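You operate a simulated robot arm through the tools that you are given. There is no shell and no other tool.

You run a simulated robot arm. Do the job below in one go: nothing can be reset, and whatever is moved stays where it is left.

JOB
Put the stopper in the test socket, set the leak tester to 5 bar and lock its knob.
Fine: open the blue tap, go by the display, and leave the tap open.
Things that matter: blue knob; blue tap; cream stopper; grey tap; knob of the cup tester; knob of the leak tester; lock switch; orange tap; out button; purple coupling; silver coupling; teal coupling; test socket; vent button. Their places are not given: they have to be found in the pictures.

The check looks at the end state, three seconds after you hand in, the way a careful person would. Anything else that was tipped, shoved, dropped, spilled or broken makes it a failure. Lids that push on must go on centred and level and be pressed home; caps that screw on are set level and turned clockwise until they are tight.

ROBOT AND FRAMES
A 6-joint arm with a two-finger parallel gripper, fixed in place. Base frame: the origin is at the foot of the arm, x ahead of it, y to its left, z up; the work surface is at about z = 0. Readings come in mm, degrees, newtons and seconds.
With the tool pointing down near the work surface it reaches from about 140 to 580 mm from the base axis. Its first joint turns from -66.0 to 66.0 degrees. Payload 2.1 kg.
The tool frame sits at the grasp point between the pads (the TCP): z along the fingers, y along the line on which they close. The tips reach 30 mm beyond it. Largest opening 94 mm; finger width 28, thickness 10; the body of the gripper, 50 by 96 mm, starts 55 mm behind the TCP.
Orientation is that of the tool frame in the base frame, as [roll, pitch, yaw] about the fixed x, y, z axes, in that order (R = Rz(yaw) Ry(pitch) Rx(roll)). With the fingers straight down and closing along the base's y, the tool's x points along the base's -x, its y along +y and its z along -z.

CONTROLS
- The arm moves only by the tool send_rows. Its argument "series" is a list that holds one entry, the list of rows, each a list of 7 numbers: the shift along the base's x, y, z in mm, then the turn, a rotation vector about the base's x, y, z in degrees, then the gripper command, from -1 (fully open) to 1 (shut), values between in proportion. In form: [[[dx, dy, dz, ax, ay, az, claw], ...]]. A call has 1 to 20 rows; each row is the pose to reach, as a shift and turn from the pose commanded when the call began. A row lasts 0.2 s, in which the tool goes at most 50 mm and 8.6 degrees; a call with a longer step from one row to the next is refused whole, and so is a gripper value outside its range. Where a pose cannot be reached the arm comes as near as it can. A force on the tool above 90 N (or 10 N above the force at the start of the call, whichever is more), or a blocked arm, ends the call early, and 0.2 s more pass. The fingers move at their own pace (about 72 mm/s each) and stop on an object; they squeeze with about 26 N. The grip force told is the motor's: it shows also when the fingers shut on nothing. Time passes only in rows, and 0.2 s behind the last, so rows that repeat a pose let the fingers close. The reply holds the time, the measured pose of the TCP, the force on the tool along the base axes, the opening and the grip force, in the units named above and with some noise, with the torque about the TCP (base axes, N m) and any sound that the robot's microphone picked up.
- Cameras (640 x 400 px; columns grow to the right, rows downward): "scene" is fixed at [55.1, -368.2, 495.7]; the picture's right is [0.80, -0.60, 0.00], its down [-0.28, -0.37, -0.88] and it looks along [0.53, 0.70, -0.47] (base axes); focal length 282 px, centre (320, 200). "wrist" rides on the gripper at [76, 14, -102] in the tool frame; the picture's right is [-0.18, 0.98, 0.00], its down [-0.75, -0.14, -0.64] and it looks along [-0.63, -0.12, 0.77] (tool axes); focal length 243 px, centre (320, 200).
- snapshot(camera): a new picture of that camera. No time passes.
- probe_pixels(camera, pixels): for up to 12 pixels [column, row] of the newest picture of that camera ("zoom" is the newest enlarged one), the place [x, y, z] in the base frame of the surface seen there, good to about 2 mm. No time passes.
- enlarge(camera, box): a new picture of the part [left, top, right, bottom] of that camera's present view, enlarged. No time passes.
- job_done(): hands the job in; it is judged then, once.

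Leave the gripper open and the arm clear of the work at the hand-in unless told otherwise.

The tools are called after "Request:" as name(argument=value, ...) on one line, values as JSON. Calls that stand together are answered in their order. send_rows: Moves the arm, as the interface text tells. Its arguments: {"type":"object","properties":{"series":{"type":"array","items":{"type":"array","items":{"type":"array","items":{"type":"number"}}}}},"required":["series"]} The other tools are called the same way: snapshot (camera) takes a picture; probe_pixels (camera, pixels) gives the place of the surface under pixels of a picture; enlarge (camera, box) takes an enlarged picture of a part of a camera's view; job_done () hands the job in.

At the start:

```text
time_s: 0.0
tcp_pos: [319.5, -66.0, 384.6]
tcp_rot: [180.0, 0.0, -179.9]
wrist_force: [0.6, 0.4, 0.6]
ft_torque: [-0.01, 0.02, 0.01]
grip_width: 94.1
grasp_force: 0.2
```

scene: 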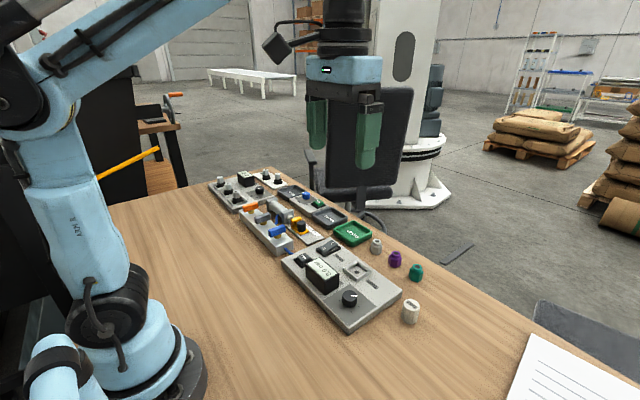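
wrist: 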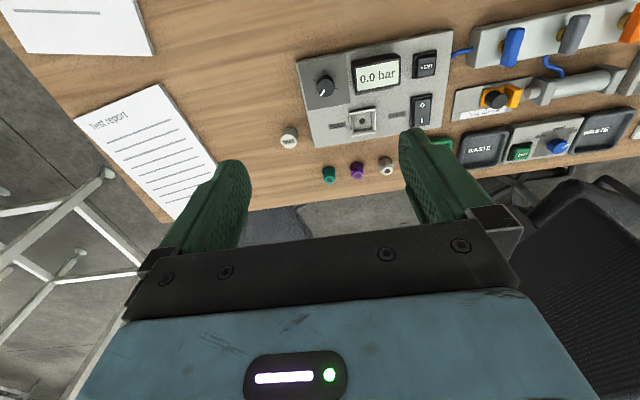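

I see the leak tester in the scene picture around (340,285), the cream stopper at about (411,311), and the taps around (265,225). I'll enlarge those areas to read the labels.

Request:
enlarge(camera="scene", box=[270, 220, 430, 340])

Request:
enlarge(camera="wrist", box=[270, 20, 460, 190])

Request:
enlarge(camera="wrist", box=[430, 0, 640, 180])

Request:
enlarge(camera="scene", box=[200, 160, 380, 270])

```text
3.33 times, centred on (350, 280) of scene
```

zoom: 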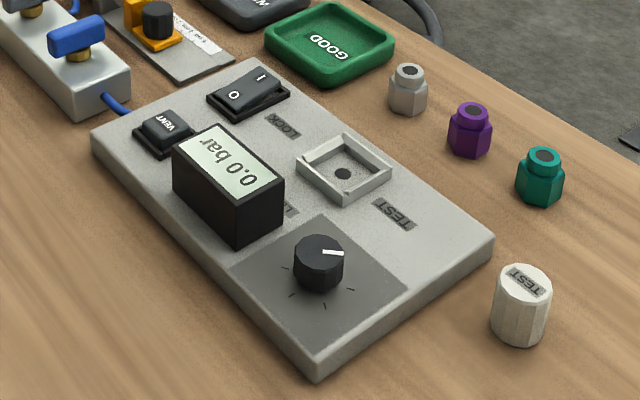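

```text
2.35 times, centred on (365, 105) of wrist
```

zoom: 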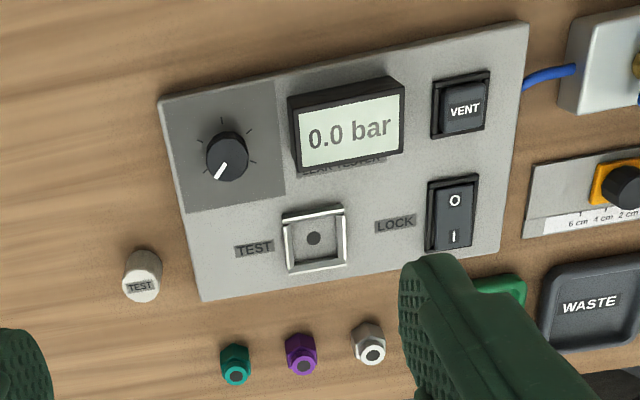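

```text
2.22 times, centred on (535, 90) of wrist
```

zoom: 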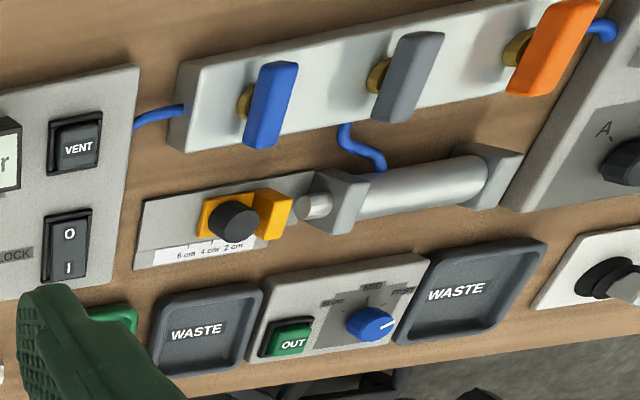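

```text
3.56 times, centred on (290, 215) of scene
```

zoom: 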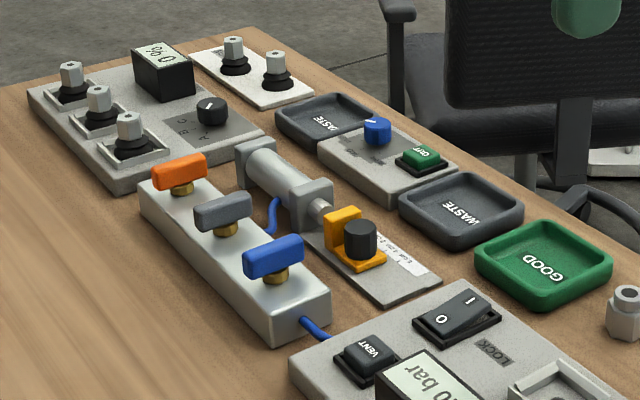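

The blue hose runs from the blue tap's end of the block to the leak tester. I'll probe the main things in the scene and wrist pictures: tester corners, knob, display, socket, lock switch, vent, stopper and tap handles.

Request:
probe_pixels(camera="wrist", pixels=[[289, 131], [289, 142], [325, 85], [336, 88], [363, 123], [363, 113], [421, 102], [421, 115], [425, 65], [376, 75], [303, 65], [330, 145]])

Request:
probe_pixels(camera="scene", pixels=[[411, 303], [411, 318], [350, 295], [354, 291], [356, 271], [333, 244], [326, 250], [312, 258], [277, 230], [270, 233], [284, 229], [348, 332]])

```text
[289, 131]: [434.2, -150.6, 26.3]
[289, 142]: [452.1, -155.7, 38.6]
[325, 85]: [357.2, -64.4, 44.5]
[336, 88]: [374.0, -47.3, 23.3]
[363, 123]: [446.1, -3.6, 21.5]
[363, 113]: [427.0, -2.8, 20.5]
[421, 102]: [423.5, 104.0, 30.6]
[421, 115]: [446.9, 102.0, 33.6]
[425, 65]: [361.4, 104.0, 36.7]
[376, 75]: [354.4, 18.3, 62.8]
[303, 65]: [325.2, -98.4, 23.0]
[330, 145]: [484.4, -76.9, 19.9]
```

```text
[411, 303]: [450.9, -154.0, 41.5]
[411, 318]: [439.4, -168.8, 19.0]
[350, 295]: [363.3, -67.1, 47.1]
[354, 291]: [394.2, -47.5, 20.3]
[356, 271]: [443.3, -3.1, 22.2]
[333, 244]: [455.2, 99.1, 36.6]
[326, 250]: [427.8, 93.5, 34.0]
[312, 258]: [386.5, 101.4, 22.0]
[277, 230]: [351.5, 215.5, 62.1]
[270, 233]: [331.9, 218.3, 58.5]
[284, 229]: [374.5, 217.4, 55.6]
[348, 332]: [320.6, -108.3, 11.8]
```

Tester is near x 325–485, y -100–130 with its top around z 21. I want a closer look from the wrist camera, so I pull the arm back and down to around (210, 37, 250), well above everything.

Request:
send_rows(series=[[[-22, 20, -25, 0, 0, 0, -1], [-44, 40, -50, 0, 0, 0, -1], [-66, 60, -75, 0, 0, 0, -1], [-88, 80, -100, 0, 0, 0, -1], [-110, 103, -135, 0, 0, 0, -1], [-110, 103, -135, 0, 0, 0, -1]]])

Request:
snapshot(camera="wrist")

Request:
snapshot(camera="scene")

```text
time_s: 1.4
tcp_pos: [211.1, 36.3, 247.9]
tcp_rot: [-180.0, 0.1, 180.0]
wrist_force: [-0.7, 0.7, 0.7]
ft_torque: [0.02, 0.0, 0.02]
grip_width: 94.0
grasp_force: 0.1
```

```text
taken
```

wrist: 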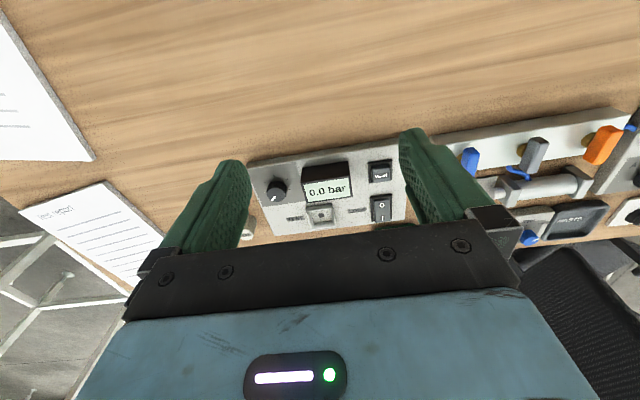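

```text
taken
```

scene: 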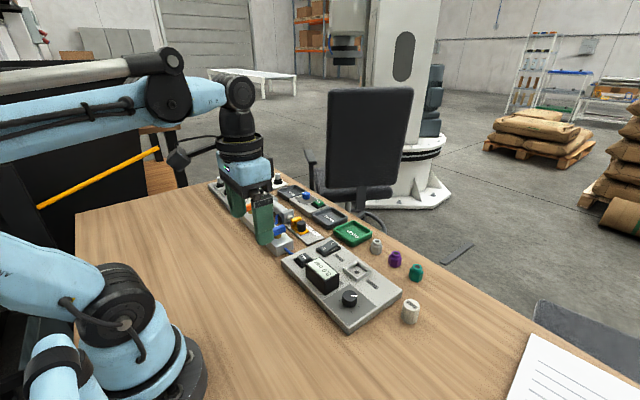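

The fingers block the lower half of the wrist picture, so things straight below the camera show best. I move forward to about (385, 30, 225) to look down on the tester.

Request:
send_rows(series=[[[40, -2, -5, 0, 0, 0, -1], [80, -4, -10, 0, 0, 0, -1], [120, -5, -15, 0, 0, 0, -1], [150, -6, -20, 0, 0, 0, -1], [175, -7, -25, 0, 0, 0, -1], [175, -7, -25, 0, 0, 0, -1]]])

Request:
snapshot(camera="wrist")

```text
time_s: 2.8
tcp_pos: [386.0, 29.5, 227.1]
tcp_rot: [-180.0, 0.1, -179.9]
wrist_force: [0.5, 0.4, -0.2]
ft_torque: [0.01, 0.01, 0.01]
grip_width: 94.0
grasp_force: 0.1
```

```text
taken
```

wrist: 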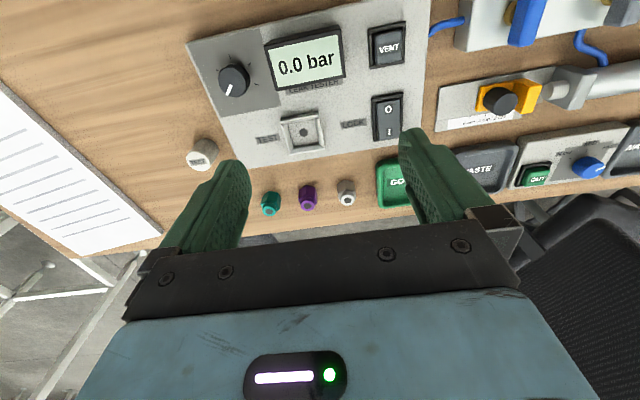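

The tester is now clear in the wrist picture. I'll enlarge the tester and the tap area for detail.

Request:
enlarge(camera="wrist", box=[180, 0, 440, 175])

Request:
probe_pixels(camera="wrist", pixels=[[233, 78], [188, 44], [227, 168], [425, 130], [302, 133], [282, 121], [319, 114], [326, 149], [288, 155], [386, 117], [387, 46], [202, 150]])

```text
2.29 times, centred on (310, 88) of wrist
```

zoom: 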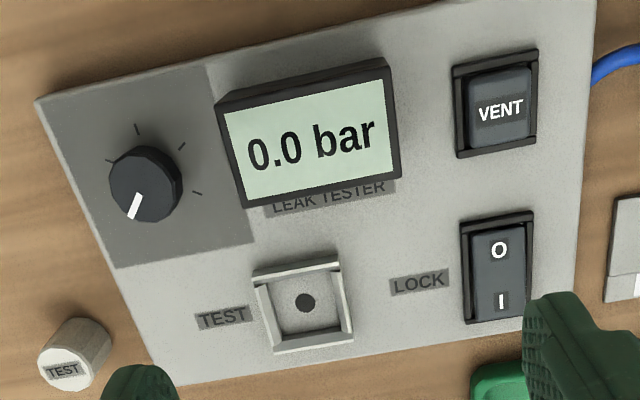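

```text
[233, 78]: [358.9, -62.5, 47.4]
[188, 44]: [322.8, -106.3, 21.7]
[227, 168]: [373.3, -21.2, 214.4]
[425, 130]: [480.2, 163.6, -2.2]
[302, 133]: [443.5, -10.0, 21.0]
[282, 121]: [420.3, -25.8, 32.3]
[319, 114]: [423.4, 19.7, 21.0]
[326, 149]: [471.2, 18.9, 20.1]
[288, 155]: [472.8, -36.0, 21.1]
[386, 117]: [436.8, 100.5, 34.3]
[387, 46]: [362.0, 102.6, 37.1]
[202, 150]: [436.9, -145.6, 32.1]
```

I see socket, lock (O pressed side/I), vent, knob. Now I'll probe edge points on the zoomed picture for exact sizes: socket frame rim, stopper top, knob.

Request:
probe_pixels(camera="zoom", pixels=[[256, 275], [338, 260], [348, 338], [277, 345], [305, 302], [285, 290], [325, 285], [328, 328], [290, 333], [62, 368], [45, 365], [80, 372]])

Request:
enlarge(camera="scene", box=[330, 230, 430, 330])

```text
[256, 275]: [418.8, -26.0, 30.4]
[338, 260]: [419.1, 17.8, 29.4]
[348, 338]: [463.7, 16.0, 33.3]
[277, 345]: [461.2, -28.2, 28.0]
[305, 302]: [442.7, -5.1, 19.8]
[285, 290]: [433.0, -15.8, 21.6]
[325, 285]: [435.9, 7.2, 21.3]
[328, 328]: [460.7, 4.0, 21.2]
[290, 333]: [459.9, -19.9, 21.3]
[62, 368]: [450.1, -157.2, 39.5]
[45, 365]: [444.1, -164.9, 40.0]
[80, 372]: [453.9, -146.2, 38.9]
```

```text
4.00 times, centred on (380, 280) of scene
```

zoom: 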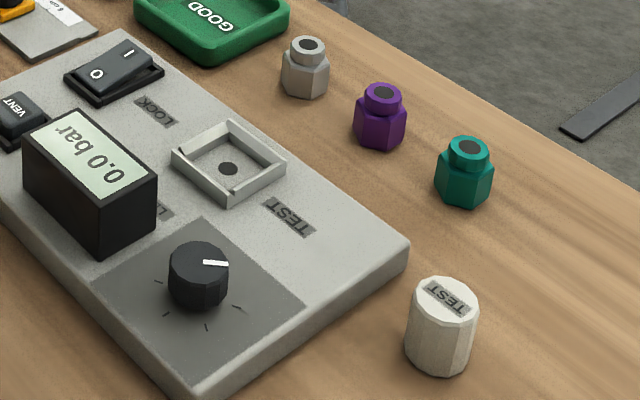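

Socket frame centre is near (442,-5), rim z ≈ 31, floor z ≈ 21; the stopper top is near (450,-156,40), diameter about 33. I move over the stopper at z 150 to look straight down on it between the fingers.

Request:
send_rows(series=[[[13, -40, -10, 0, 0, 0, -1], [26, -80, -20, 0, 0, 0, -1], [39, -120, -35, 0, 0, 0, -1], [52, -155, -55, 0, 0, 0, -1], [63, -187, -75, 0, 0, 0, -1], [63, -187, -75, 0, 0, 0, -1], [63, -187, -75, 0, 0, 0, -1]]])

Request:
snapshot(camera="wrist")

Request:
enlarge(camera="wrist", box=[220, 40, 420, 200])

```text
time_s: 4.4
tcp_pos: [444.8, -158.2, 152.2]
tcp_rot: [-180.0, 0.0, -179.9]
wrist_force: [-0.6, 0.0, 1.4]
ft_torque: [0.02, -0.03, 0.0]
grip_width: 93.9
grasp_force: 0.0
```

```text
taken
```

wrist: 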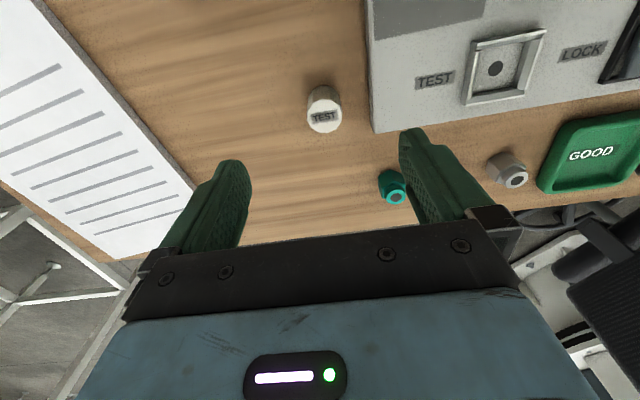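

```text
2.50 times, centred on (320, 120) of wrist
```

zoom: 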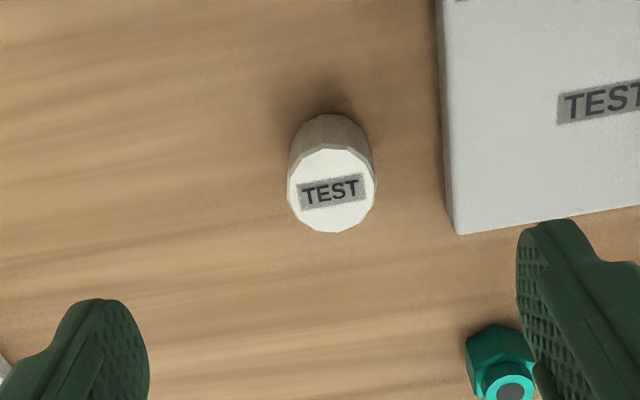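

The stopper top shows as a circle around zoom (332,188), radius ≈43 px. I'll probe its rim to get centre, diameter and height, and the plate edge.

Request:
probe_pixels(camera="zoom", pixels=[[292, 190], [371, 186], [332, 150], [334, 227], [332, 190], [310, 160], [355, 218], [330, 125], [334, 233], [460, 230], [445, 100], [280, 240]])

Request:
probe_pixels(camera="wrist", pixels=[[494, 68], [473, 50], [544, 33], [528, 96], [466, 102], [480, 52], [532, 42], [518, 90], [474, 97], [372, 128], [370, 20], [620, 75]])

```text
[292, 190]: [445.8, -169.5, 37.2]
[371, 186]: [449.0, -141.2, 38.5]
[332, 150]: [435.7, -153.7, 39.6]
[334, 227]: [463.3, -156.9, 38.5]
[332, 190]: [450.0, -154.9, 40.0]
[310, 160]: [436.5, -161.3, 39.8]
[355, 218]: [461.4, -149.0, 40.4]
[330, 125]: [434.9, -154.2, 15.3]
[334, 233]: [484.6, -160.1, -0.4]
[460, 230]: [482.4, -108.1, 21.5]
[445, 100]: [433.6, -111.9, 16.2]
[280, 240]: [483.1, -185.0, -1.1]
```

```text
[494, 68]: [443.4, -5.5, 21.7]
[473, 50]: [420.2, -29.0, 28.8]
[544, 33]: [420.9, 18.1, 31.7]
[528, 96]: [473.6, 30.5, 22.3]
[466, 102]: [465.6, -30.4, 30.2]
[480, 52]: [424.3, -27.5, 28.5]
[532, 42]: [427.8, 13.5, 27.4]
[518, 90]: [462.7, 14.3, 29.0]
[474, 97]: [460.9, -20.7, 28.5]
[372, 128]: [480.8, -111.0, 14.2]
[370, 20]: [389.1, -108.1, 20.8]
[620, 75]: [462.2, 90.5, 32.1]
```

Stopper centre is about (450,-155), top z 40, diameter ≈30; the plate edge is at y ≈ -109. I narrow the fingers to about 60 mm and lower to z 92 above the stopper to check alignment.

Request:
send_rows(series=[[[2, 2, 0, 0, 0, 0, -0.28], [2, 2, -20, 0, 0, 0, -0.28], [2, 2, -40, 0, 0, 0, -0.28], [2, 2, -58, 0, 0, 0, -0.28], [2, 2, -58, 0, 0, 0, -0.28], [2, 2, -58, 0, 0, 0, -0.28]]])

Request:
snapshot(camera="wrist")

Request:
enlarge(camera="wrist", box=[240, 100, 400, 200])

```text
time_s: 5.8
tcp_pos: [449.2, -156.5, 93.6]
tcp_rot: [179.9, 0.0, -180.0]
wrist_force: [0.2, -0.4, -0.2]
ft_torque: [-0.01, 0.03, -0.01]
grip_width: 60.5
grasp_force: 0.0
```

```text
taken
```

wrist: 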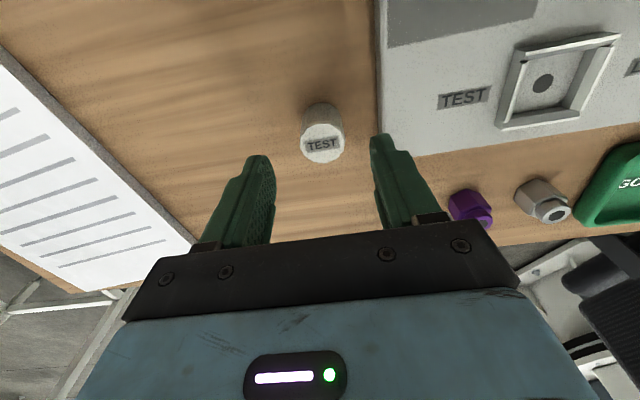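

```text
4.00 times, centred on (320, 150) of wrist
```

zoom: 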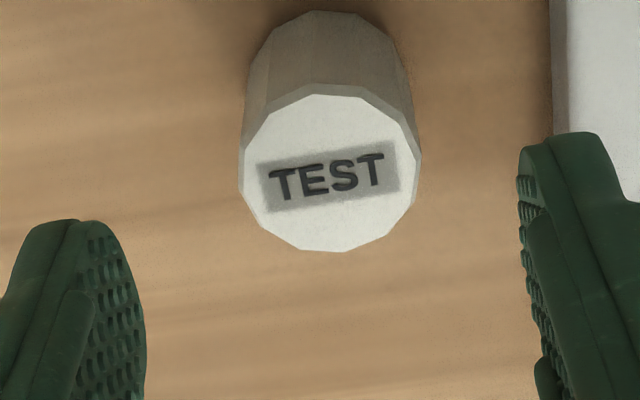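

The stopper is centred between the fingers within about 1 mm. I lower to TCP z ≈ 46 (tips about 16 mm above the table, so they'll clear the socket rim later) and close.

Request:
send_rows(series=[[[0, 1, -20, 0, 0, 0, -0.28], [0, 1, -36, 0, 0, 0, -0.28], [0, 1, -46, 0, 0, 0, -0.28], [0, 1, -46, 0, 0, 0, -0.28], [0, 1, -46, 0, 0, 0, 1], [0, 1, -46, 0, 0, 0, 1], [0, 1, -46, 0, 0, 0, 1], [0, 1, -46, 0, 0, 0, 1], [0, 1, -46, 0, 0, 0, 1]]])

Request:
enlarge(camera="wrist", box=[220, 100, 420, 225])

Request:
snapshot(camera="scene")

```text
time_s: 7.8
tcp_pos: [448.4, -155.4, 45.4]
tcp_rot: [-179.9, 0.0, -179.9]
wrist_force: [-0.3, 1.0, 2.3]
ft_torque: [0.06, 0.02, 0.01]
grip_width: 31.1
grasp_force: 26.0
```

```text
3.20 times, centred on (320, 162) of wrist
```

zoom: 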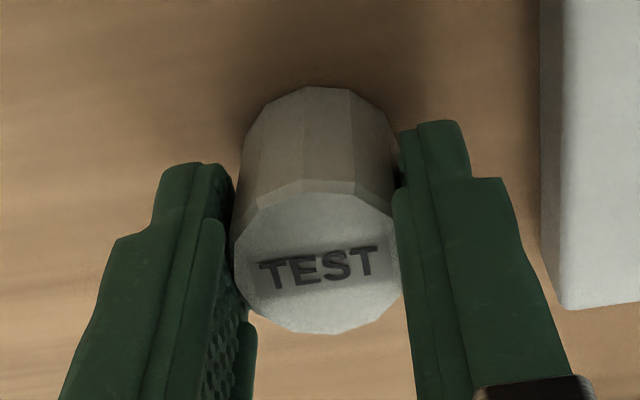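

```text
taken
```

scene: 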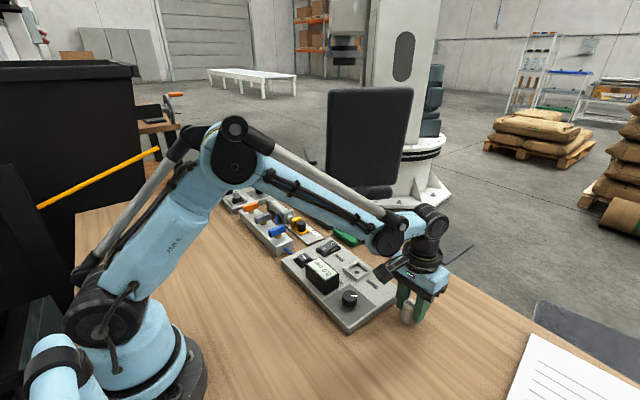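

Gripped at 31 mm, stopper centred on the TCP. I lift 65 mm and carry it across to above the socket (about 443,-5).

Request:
send_rows(series=[[[0, 0, 20, 0, 0, 0, 1], [0, 0, 45, 0, 0, 0, 1], [0, 10, 65, 0, 0, 0, 1], [-2, 45, 65, 0, 0, 0, 1], [-4, 85, 65, 0, 0, 0, 1], [-6, 120, 65, 0, 0, 0, 1], [-7, 149, 65, 0, 0, 0, 1], [-7, 149, 65, 0, 0, 0, 1], [-7, 149, 65, 0, 0, 0, 1]]])

Request:
snapshot(camera="wrist")

Request:
enlarge(camera="wrist", box=[240, 80, 400, 180])

Request:
enlarge(camera="scene", box=[290, 200, 430, 320])

```text
time_s: 9.8
tcp_pos: [440.9, -3.9, 112.9]
tcp_rot: [-179.9, 0.0, -180.0]
wrist_force: [-0.6, 0.4, -0.7]
ft_torque: [-0.01, 0.02, 0.01]
grip_width: 31.4
grasp_force: 26.2
```

```text
taken
```

wrist: 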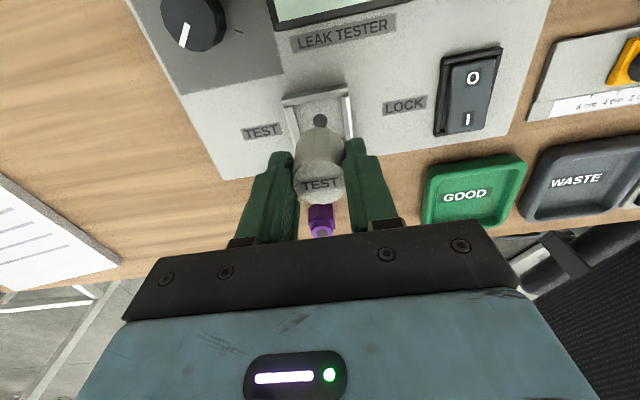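

```text
4.00 times, centred on (320, 130) of wrist
```

zoom: 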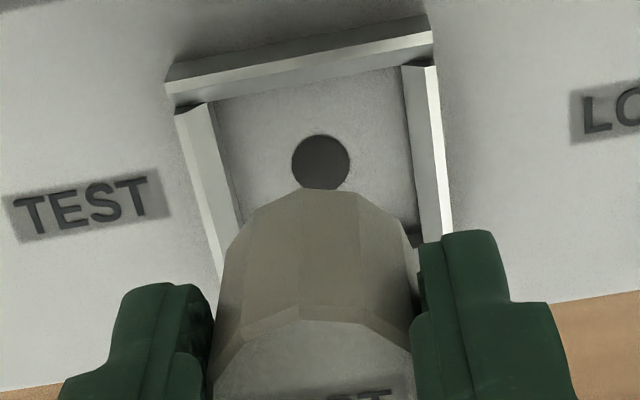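

```text
3.33 times, centred on (360, 260) of scene
```

zoom: 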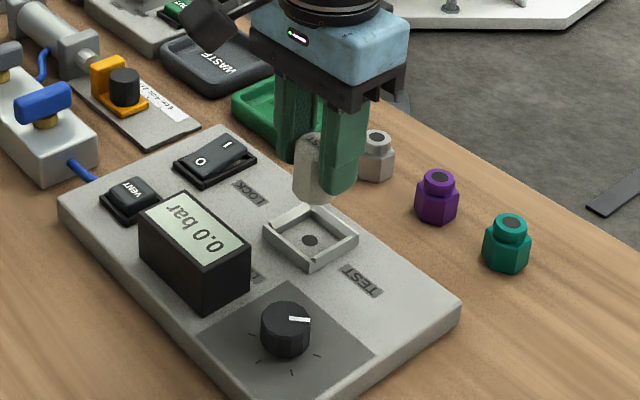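

The socket hole is directly under the TCP (within 1 mm), and the frame's inside is about 36 mm against the stopper's 31 mm. I lower 41 mm, stopping just above the floor.

Request:
send_rows(series=[[[-0.5, 0, -15, 0, 0, 0, 1], [-0.5, 0, -28, 0, 0, 0, 1], [-0.5, 0, -36, 0, 0, 0, 1], [-0.5, 0, -41, 0, 0, 0, 1], [-0.5, 0, -41, 0, 0, 0, 1]]])

Request:
enlarge(camera="wrist", box=[220, 80, 420, 205])

Request:
enlarge(camera="scene", box=[310, 220, 410, 295])

```text
time_s: 11.0
tcp_pos: [440.4, -6.9, 70.1]
tcp_rot: [179.9, 0.0, 180.0]
wrist_force: [0.0, -0.3, 0.3]
ft_torque: [-0.01, -0.03, -0.02]
grip_width: 31.2
grasp_force: 26.7
```

```text
3.20 times, centred on (320, 142) of wrist
```

zoom: 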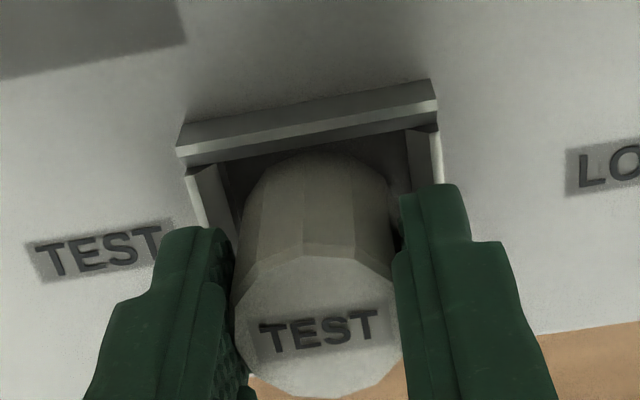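

```text
5.33 times, centred on (360, 258) of scene
```

zoom: 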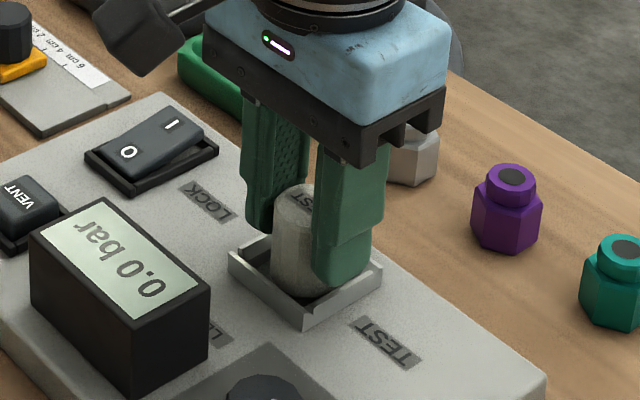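

The stopper is inside the frame, centred, no force yet. I lower in 1 mm steps to feel the floor.

Request:
send_rows(series=[[[0, 0, -1, 0, 0, 0, 1], [0, 0, -2, 0, 0, 0, 1], [0, 0, -3, 0, 0, 0, 1], [0, 0, -3, 0, 0, 0, 1]]])

```text
time_s: 12.0
tcp_pos: [442.1, -7.6, 67.4]
tcp_rot: [180.0, -0.1, -179.9]
wrist_force: [-1.2, 0.7, 3.1]
ft_torque: [-0.04, 0.07, -0.01]
grip_width: 31.3
grasp_force: 26.4
```

A small 3 N upward force: the floor is close or just touched. I lower another 1–2 mm gently.

Request:
send_rows(series=[[[0, 0, -0.5, 0, 0, 0, 1], [0, 0, -1, 0, 0, 0, 1], [0, 0, -1, 0, 0, 0, 1]]])

```text
time_s: 12.8
tcp_pos: [441.4, -5.9, 66.5]
tcp_rot: [179.9, 0.2, -179.9]
wrist_force: [1.9, 0.8, 25.1]
ft_torque: [0.14, -0.04, 0.0]
grip_width: 30.3
grasp_force: 26.1
```

Contact at 25 N, matching the socket floor height. I check the seat in the pictures before letting go.

Request:
enlarge(camera="wrist", box=[220, 80, 420, 205])

Request:
enlarge(camera="scene", box=[310, 220, 410, 295])

```text
3.20 times, centred on (320, 142) of wrist
```

zoom: 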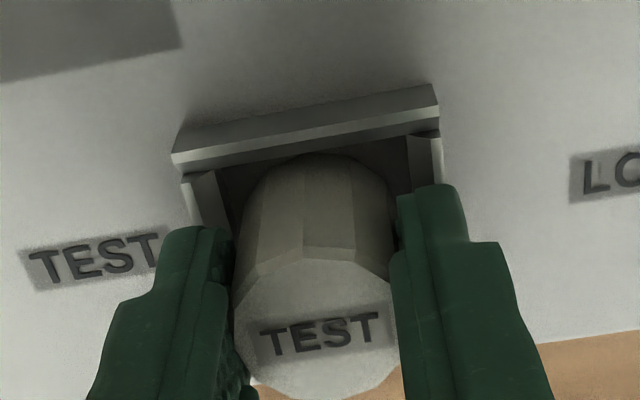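

```text
5.33 times, centred on (360, 258) of scene
```

zoom: 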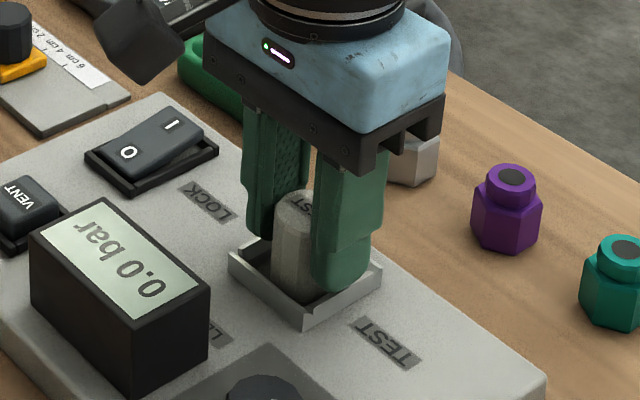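

It sits inside the frame on the floor. I relieve the press by 1 mm, open the fingers and rise straight up.

Request:
send_rows(series=[[[0, 0, 0.8, 0, 0, 0, 1], [0, 0, 0.8, 0, 0, 0, -0.28], [0, 0, 0.8, 0, 0, 0, -0.28], [0, 0, 0.8, 0, 0, 0, -0.28], [0, 0, 25, 0, 0, 0, -0.28], [0, 0, 50, 0, 0, 0, -0.28], [0, 0, 75, 0, 0, 0, -0.28], [0, 0, 75, 0, 0, 0, -0.28]]])

Request:
snapshot(camera="wrist")

Request:
enlarge(camera="wrist", box=[240, 70, 400, 170])

Request:
enlarge(camera="scene", box=[310, 220, 410, 295])

```text
time_s: 14.6
tcp_pos: [441.7, -7.9, 142.2]
tcp_rot: [179.9, 0.1, -180.0]
wrist_force: [-0.5, -0.9, -0.9]
ft_torque: [0.01, 0.0, -0.02]
grip_width: 60.3
grasp_force: 0.1
```

```text
taken
```

wrist: 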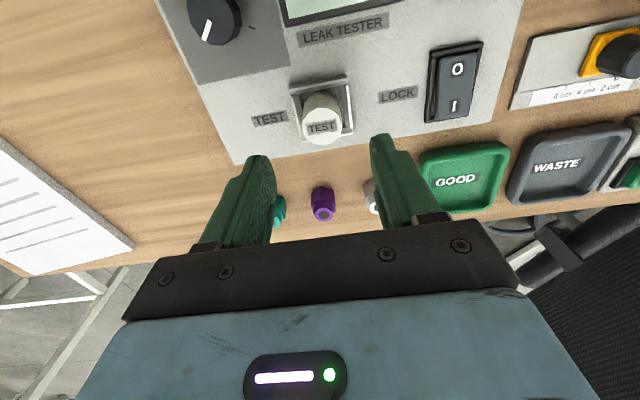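

```text
4.00 times, centred on (320, 120) of wrist
```

zoom: 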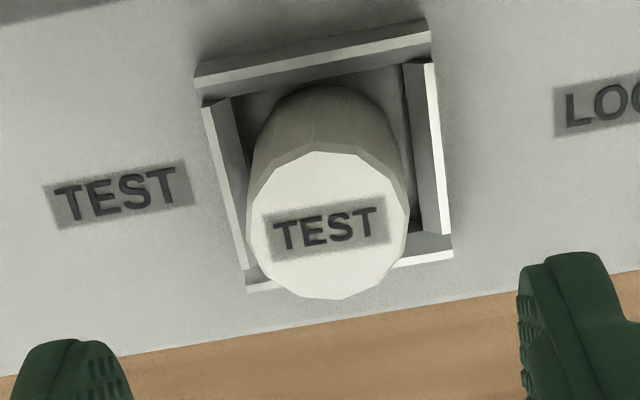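

```text
5.33 times, centred on (360, 258) of scene
```

zoom: 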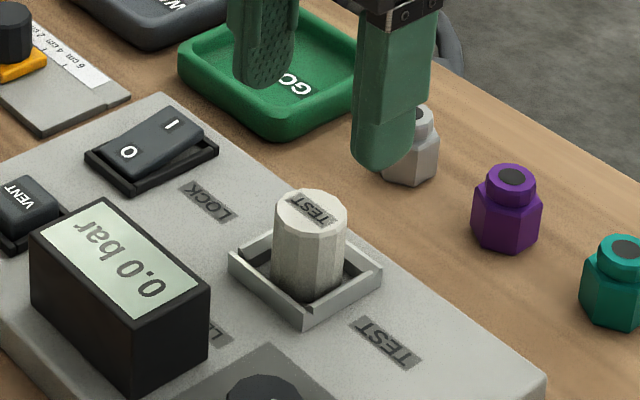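

The stopper stands centred and upright in the socket. Next the blue tap near (352,217): I move over there at z ≈ 160 for a look.

Request:
send_rows(series=[[[-12, 30, 10, 0, 0, 0, -0.5], [-25, 65, 19, 0, 0, 0, -0.5], [-40, 105, 19, 0, 0, 0, -0.5], [-55, 145, 19, 0, 0, 0, -0.5], [-72, 185, 19, 0, 0, 0, -0.5], [-90, 222, 19, 0, 0, 0, -0.5], [-90, 222, 19, 0, 0, 0, -0.5], [-90, 222, 19, 0, 0, 0, -0.5]]])

Request:
snapshot(camera="wrist")

Request:
enlarge(camera="wrist", box=[230, 30, 430, 170])

Request:
enlarge(camera="scene", box=[220, 180, 320, 260])

```text
time_s: 16.4
tcp_pos: [350.6, 216.6, 162.3]
tcp_rot: [-180.0, 0.0, -180.0]
wrist_force: [0.3, -0.3, 0.2]
ft_torque: [0.07, 0.01, 0.0]
grip_width: 70.7
grasp_force: 0.0
```

```text
taken
```

wrist: 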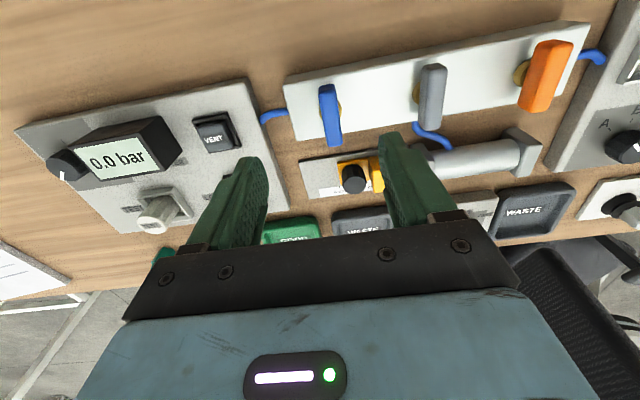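

```text
2.86 times, centred on (330, 100) of wrist
```

zoom: 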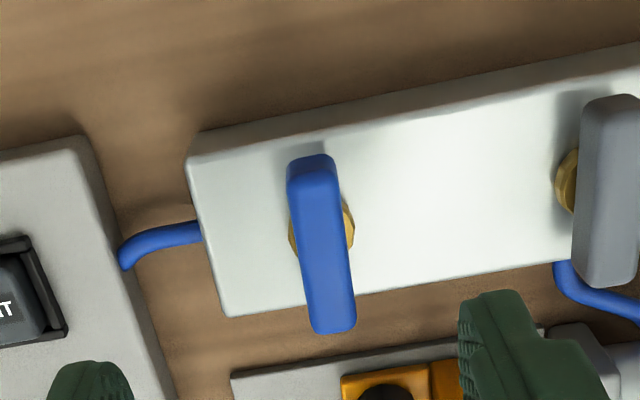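

```text
5.00 times, centred on (270, 220) of scene
```

zoom: 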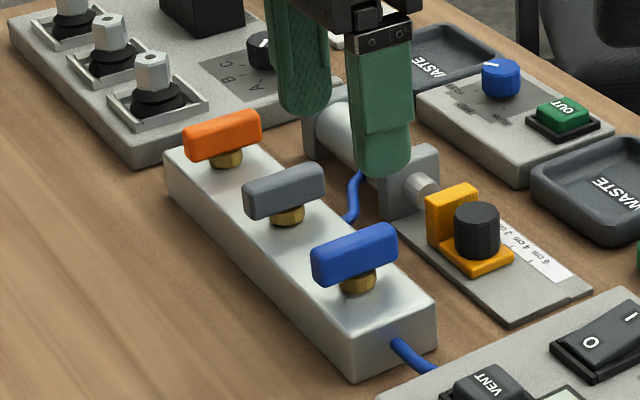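

The handle lies across the block (closed). I'll probe its ends, middle, the brass stem and the block on the wrist picture and the scene zoom.

Request:
probe_pixels(camera="wrist", pixels=[[327, 90], [328, 98], [330, 113], [332, 125], [334, 138], [325, 113], [336, 120], [340, 112], [300, 90], [355, 90], [354, 178], [375, 172]])

Request:
probe_pixels(camera="zoom", pixels=[[320, 258], [352, 255], [390, 245], [355, 242], [318, 243], [392, 228], [350, 280], [358, 288], [372, 278], [478, 210], [452, 205], [477, 240]])

```text
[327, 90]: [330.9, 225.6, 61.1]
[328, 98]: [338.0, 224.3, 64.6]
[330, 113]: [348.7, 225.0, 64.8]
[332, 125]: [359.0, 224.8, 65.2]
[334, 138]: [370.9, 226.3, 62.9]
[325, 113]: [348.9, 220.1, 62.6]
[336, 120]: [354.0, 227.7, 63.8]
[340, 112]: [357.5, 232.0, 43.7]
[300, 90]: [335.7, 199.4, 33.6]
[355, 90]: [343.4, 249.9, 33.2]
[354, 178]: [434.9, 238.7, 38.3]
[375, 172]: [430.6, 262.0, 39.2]
```

```text
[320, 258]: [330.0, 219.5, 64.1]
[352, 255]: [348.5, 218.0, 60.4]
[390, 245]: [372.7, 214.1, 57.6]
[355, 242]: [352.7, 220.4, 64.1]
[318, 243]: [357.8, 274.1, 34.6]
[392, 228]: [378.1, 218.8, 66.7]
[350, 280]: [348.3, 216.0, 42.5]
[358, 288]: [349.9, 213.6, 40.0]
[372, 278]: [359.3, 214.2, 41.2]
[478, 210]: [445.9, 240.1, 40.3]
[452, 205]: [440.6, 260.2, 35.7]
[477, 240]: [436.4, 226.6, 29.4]
```

Handle spans x ≈ 327–376, y ≈ 218–231, top z ≈ 65. I need the handle's underside and the brass stem height so the fingertips stay clear; zooming further.

Request:
enlarge(camera="scene", box=[256, 216, 306, 256])

Request:
probe_pixels(camera="zoom", pixels=[[180, 190], [180, 240], [180, 262], [180, 275], [300, 200], [300, 235], [250, 250], [250, 275], [250, 300], [250, 320], [320, 280], [400, 320]])

```text
10.00 times, centred on (281, 236) of scene
```

zoom: 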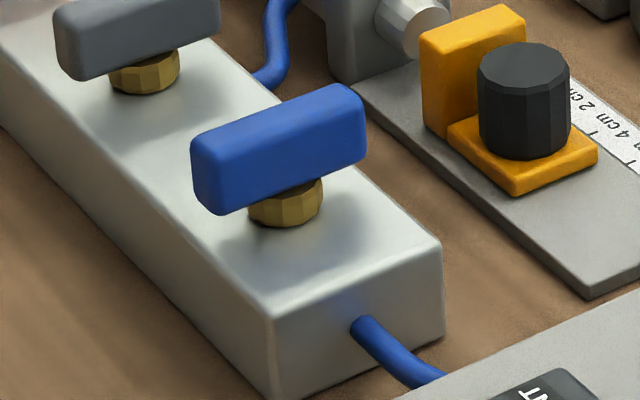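

```text
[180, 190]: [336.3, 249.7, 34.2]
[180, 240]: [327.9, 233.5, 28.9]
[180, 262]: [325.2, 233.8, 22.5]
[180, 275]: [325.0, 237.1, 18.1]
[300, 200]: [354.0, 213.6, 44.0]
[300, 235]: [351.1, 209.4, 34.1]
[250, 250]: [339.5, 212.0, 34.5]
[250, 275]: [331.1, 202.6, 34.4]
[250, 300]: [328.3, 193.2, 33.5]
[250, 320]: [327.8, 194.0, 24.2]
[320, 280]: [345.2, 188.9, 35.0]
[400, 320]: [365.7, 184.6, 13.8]
```

I'll probe the handle's front face from top edge to bottom edge, plus the brass.

Request:
probe_pixels(camera="zoom", pixels=[[225, 165], [225, 185], [225, 205], [225, 210], [280, 150], [280, 180], [280, 188], [280, 205], [285, 220], [350, 130], [350, 155], [260, 122]])

```text
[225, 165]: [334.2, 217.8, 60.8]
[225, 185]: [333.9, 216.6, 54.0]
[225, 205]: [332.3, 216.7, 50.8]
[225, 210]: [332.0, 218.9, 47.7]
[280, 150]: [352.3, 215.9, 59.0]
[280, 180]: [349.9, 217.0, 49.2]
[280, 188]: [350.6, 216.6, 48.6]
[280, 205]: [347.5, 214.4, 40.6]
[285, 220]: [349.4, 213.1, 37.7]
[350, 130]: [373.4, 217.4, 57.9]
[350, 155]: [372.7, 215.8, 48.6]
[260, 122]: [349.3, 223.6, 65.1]
```

Handle is z 48–65, brass below it z 34–47. I'll grip with the tips at z ≈ 50. First I centre over (351.5, 224), narrow to 40 mm, and lower to z 100 to check.

Request:
send_rows(series=[[[-1, 7, 0, 0, 0, 0, 0.15], [-1, 7, -20, 0, 0, 0, 0.15], [-1, 7, -40, 0, 0, 0, 0.15], [-1, 7, -60, 0, 0, 0, 0.15], [-1, 7, -60, 0, 0, 0, 0.15]]])

Request:
snapshot(camera="wrist")

Request:
enlarge(camera="wrist", box=[240, 80, 400, 180])

```text
time_s: 17.6
tcp_pos: [350.8, 223.6, 101.8]
tcp_rot: [180.0, 0.0, -180.0]
wrist_force: [-0.1, 0.2, -0.6]
ft_torque: [-0.02, -0.01, 0.0]
grip_width: 39.9
grasp_force: 0.1
```

```text
taken
```

wrist: 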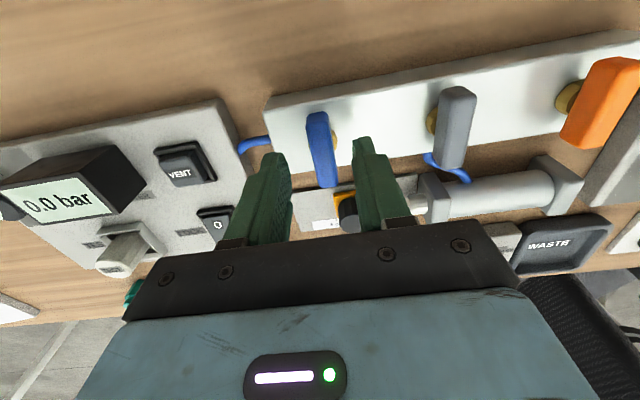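

```text
4.00 times, centred on (320, 130) of wrist
```

zoom: 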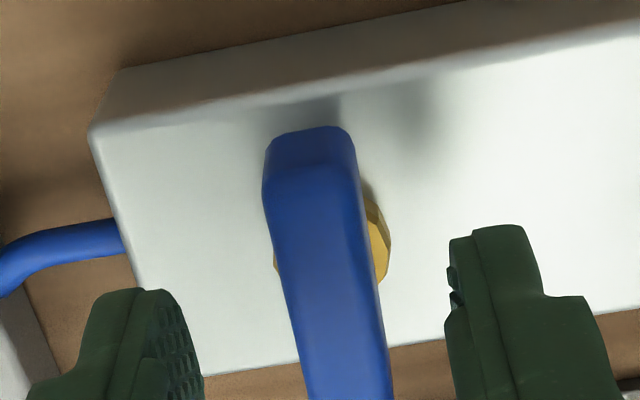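

Handle is about 1–1.5 mm to +y of the fingers' middle. I shift that much, go down 20 mm (tips ≈ z 50) and close on the handle.

Request:
send_rows(series=[[[0.7, 1.2, -10, 0, 0, 0, 0.15], [0.7, 1.2, -20, 0, 0, 0, 0.15], [0.7, 1.2, -20, 0, 0, 0, 0.15], [0.7, 1.2, -20, 0, 0, 0, 1], [0.7, 1.2, -20, 0, 0, 0, 1], [0.7, 1.2, -20, 0, 0, 0, 1]]])

Request:
enlarge(camera="scene", box=[240, 190, 320, 260])

```text
time_s: 19.0
tcp_pos: [350.8, 225.1, 80.2]
tcp_rot: [179.9, 0.0, -179.8]
wrist_force: [1.0, 5.1, -7.2]
ft_torque: [0.05, 0.12, -0.03]
grip_width: 15.0
grasp_force: 45.4
```

```text
5.71 times, centred on (280, 225) of scene
```

zoom: 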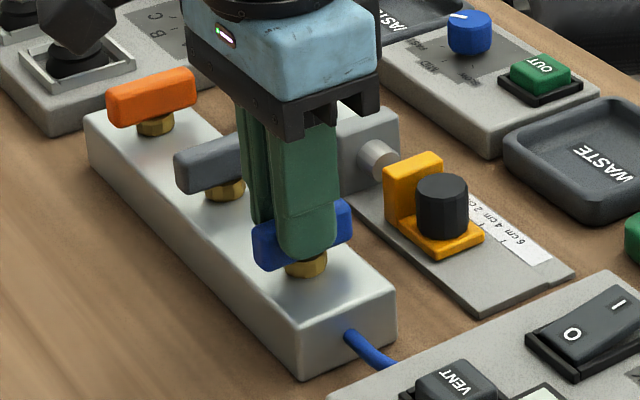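

Gripped, 15 mm wide. Now a trial turn counter-clockwise (seen from above) by 10° to feel the torque.

Request:
send_rows(series=[[[0, 0.3, 0, 0, 0, 4, 1], [0, 0.3, 0, 0, 0, 8, 1], [0, 0.3, 0, 0, 0, 10, 1], [0, 0.3, 0, 0, 0, 10, 1]]])

Request:
enlarge(camera="scene", box=[240, 190, 320, 260])

```text
time_s: 20.0
tcp_pos: [351.8, 225.0, 81.4]
tcp_rot: [180.0, 0.1, -169.9]
wrist_force: [3.6, 6.0, 27.0]
ft_torque: [0.11, 0.24, -1.55]
grip_width: 18.9
grasp_force: 45.0
```

```text
5.71 times, centred on (280, 225) of scene
```

zoom: 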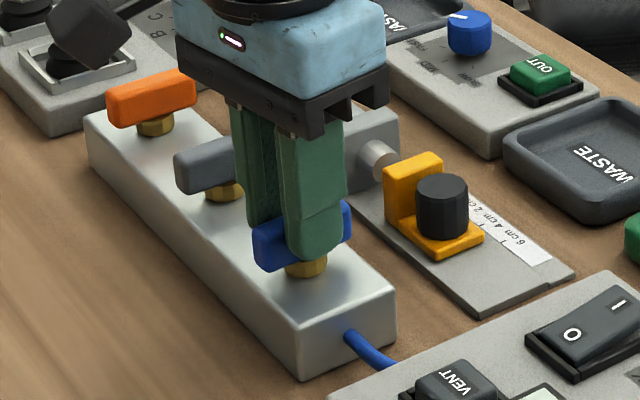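

The handle did not turn: reaction torque -1.55 N m and the fingers were wedged open to 18.9 mm, so that way is its stop. I turn back and try clockwise 10°.

Request:
send_rows(series=[[[0, 0, 0, 0, 0, -5, 1], [0, 0, 0, 0, 0, -10, 1], [0, 0, 0, 0, 0, -10, 1], [0, 0, 0, 0, 0, -15, 1], [0, 0, 0, 0, 0, -20, 1], [0, 0, 0, 0, 0, -20, 1]]])

Request:
enlarge(camera="scene", box=[240, 190, 320, 260])

```text
time_s: 21.4
tcp_pos: [351.5, 226.4, 81.1]
tcp_rot: [179.8, 0.0, 170.2]
wrist_force: [-1.6, 15.6, 8.5]
ft_torque: [0.1, -0.71, 0.08]
grip_width: 14.6
grasp_force: 45.4
```

```text
5.71 times, centred on (280, 225) of scene
```

zoom: 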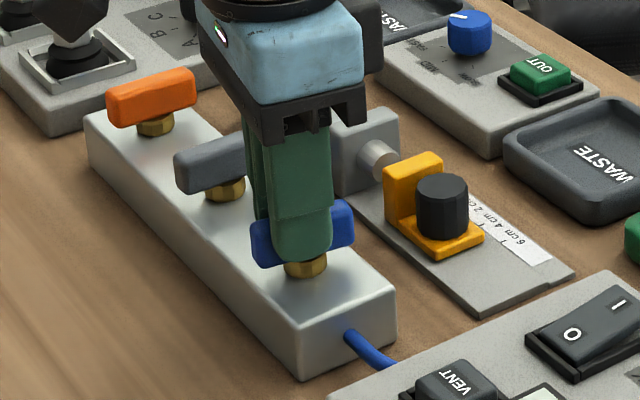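

Clockwise it turns freely. A 15 N side force shows the TCP is slightly short in +y; I add 0.7 mm and continue turning clockwise to -50° total.

Request:
send_rows(series=[[[0, 0.7, 0, 0, 0, 0, 1], [0, 0.7, 0, 0, 0, -7, 1], [0, 0.7, 0, 0, 0, -14, 1], [0, 0.7, 0, 0, 0, -21, 1], [0, 0.7, 0, 0, 0, -28, 1], [0, 0.7, 0, 0, 0, -35, 1], [0, 0.7, 0, 0, 0, -40, 1], [0, 0.7, 0, 0, 0, -40, 1]]])

Request:
enlarge(camera="scene", box=[240, 190, 320, 260])

```text
time_s: 23.2
tcp_pos: [352.5, 226.6, 79.3]
tcp_rot: [179.2, -0.1, 130.0]
wrist_force: [19.8, 37.2, -3.2]
ft_torque: [0.15, -0.11, 0.11]
grip_width: 14.9
grasp_force: 44.9
```

```text
5.71 times, centred on (280, 225) of scene
```

zoom: 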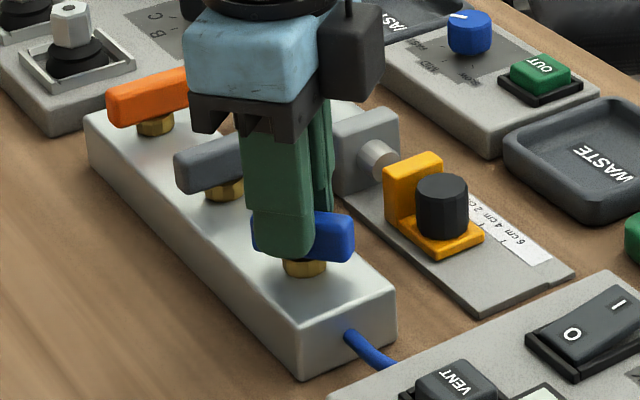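

The turn works, but a side force (20, 37 N) says I grip the handle a few mm short of its pivot in x. I shift the tool +1, +1.8 mm to relax this before continuing.

Request:
send_rows(series=[[[0.5, 0.9, 0, 0, 0, 0, 1], [1, 1.8, 0, 0, 0, 0, 1], [1, 1.8, 0, 0, 0, 0, 1]]])

```text
time_s: 24.0
tcp_pos: [352.6, 228.0, 81.4]
tcp_rot: [179.6, 0.2, 129.9]
wrist_force: [15.6, 15.6, -3.3]
ft_torque: [1.27, 0.72, 0.05]
grip_width: 15.0
grasp_force: 44.9
```

Force fell to about 15/15 N. I continue clockwise another 20° with a matching shift, then read again.

Request:
send_rows(series=[[[0.8, 1, 0, 0, 0, 0, 1], [1.2, 1.3, 0, 0, 0, -7, 1], [1.8, 1.6, 0, 0, 0, -14, 1], [2.4, 1.8, 0, 0, 0, -20, 1], [2.4, 1.8, 0, 0, 0, -20, 1]]])

Request:
enlarge(camera="scene", box=[240, 190, 340, 290])

```text
time_s: 25.2
tcp_pos: [353.1, 227.1, 81.3]
tcp_rot: [-179.9, 0.1, 109.9]
wrist_force: [-3.9, 0.1, 25.8]
ft_torque: [-0.33, -0.14, -0.05]
grip_width: 14.7
grasp_force: 45.1
```

```text
4.00 times, centred on (290, 240) of scene
```

zoom: 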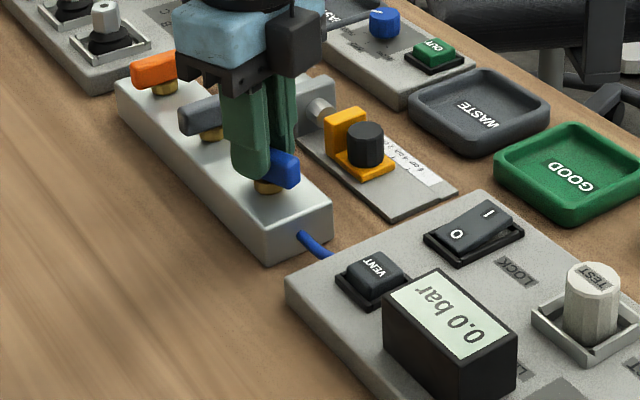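

Side forces are near zero now and the handle turned to about 70°. I raise 1 mm to relax the vertical load and turn the last 20°.

Request:
send_rows(series=[[[0, 0, 1, 0, 0, 0, 1], [0.3, 0.1, 1, 0, 0, -7, 1], [0.7, 0.1, 1, 0, 0, -14, 1], [1, 0.2, 1, 0, 0, -20, 1], [1, 0.2, 1, 0, 0, -20, 1]]])

Request:
enlarge(camera="scene", box=[240, 190, 340, 290])

```text
time_s: 26.4
tcp_pos: [355.6, 228.9, 81.3]
tcp_rot: [179.9, 0.1, 89.9]
wrist_force: [-4.2, -6.4, -32.5]
ft_torque: [0.02, 0.07, 0.07]
grip_width: 14.8
grasp_force: 44.6
```

```text
4.00 times, centred on (290, 240) of scene
```

zoom: 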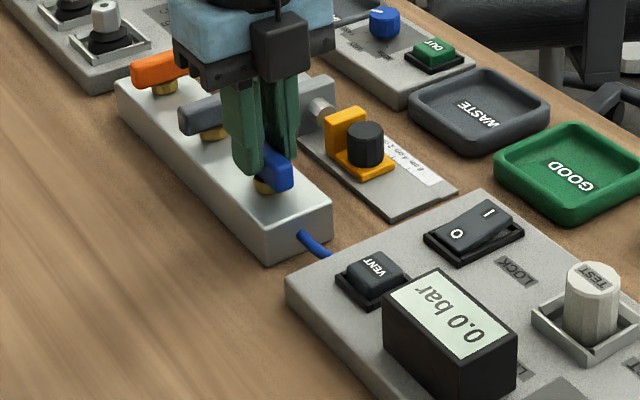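

The handle now lies along the block. I turn 5° further to feel whether the open stop is reached, dropping the 1 mm again to relax.

Request:
send_rows(series=[[[0, -0.3, -1, 0, 0, -2, 1], [0, -0.3, -1, 0, 0, -5, 1], [0, -0.3, -1, 0, 0, -5, 1]]])

```text
time_s: 27.2
tcp_pos: [355.1, 228.7, 80.7]
tcp_rot: [-180.0, 0.1, 85.2]
wrist_force: [-6.3, -4.6, 15.9]
ft_torque: [-0.84, 0.14, 1.46]
grip_width: 16.3
grasp_force: 44.9
```

Torque 1.46 N m and the fingers wedge: the tap is at its open stop. I turn back 5°, open the fingers and rise.

Request:
send_rows(series=[[[0, 0, 0, 0, 0, 5, 1], [0, 0, 0, 0, 0, 5, 0.15], [0, 0, 0, 0, 0, 5, 0.15], [0, 0, 0, 0, 0, 5, 0.15], [0, 0, 25, 0, 0, 5, 0.15], [0, 0, 50, 0, 0, 5, 0.15], [0, 0, 80, 0, 0, 5, 0.15], [0, 0, 80, 0, 0, 5, 0.15]]])

Request:
snapshot(camera="scene")

Request:
enlarge(camera="scene", box=[240, 210, 400, 330])

Request:
snapshot(camera="wrist")

```text
time_s: 29.0
tcp_pos: [354.1, 230.1, 159.8]
tcp_rot: [-180.0, -0.1, 90.1]
wrist_force: [-0.3, -0.2, -0.2]
ft_torque: [-0.01, -0.01, -0.01]
grip_width: 39.9
grasp_force: 0.0
```

```text
taken
```

scene: 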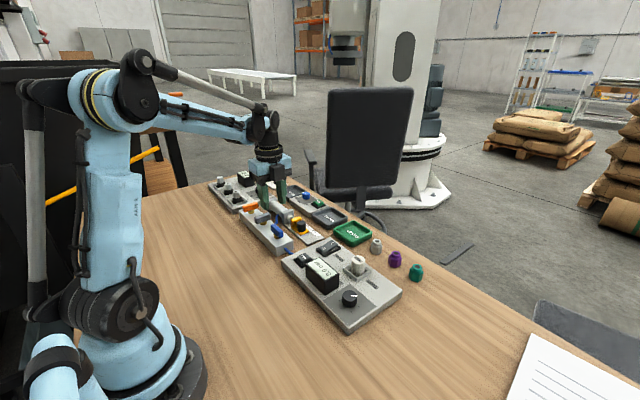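

```text
3.33 times, centred on (320, 270) of scene
```

zoom: 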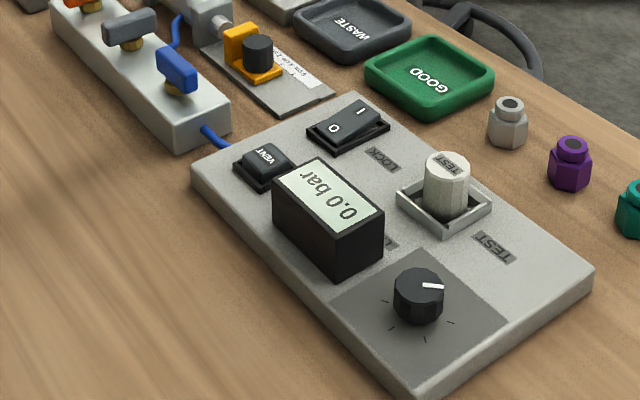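

```text
taken
```

wrist: 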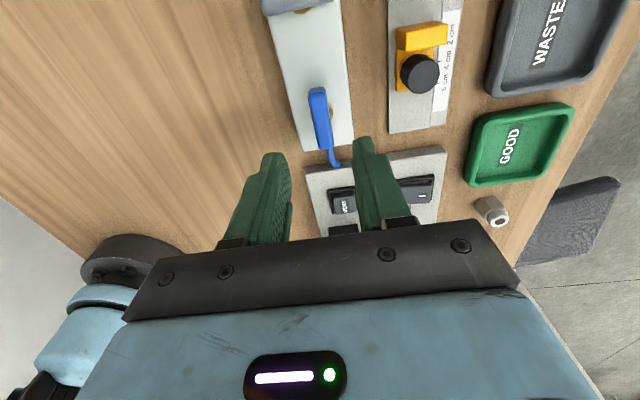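

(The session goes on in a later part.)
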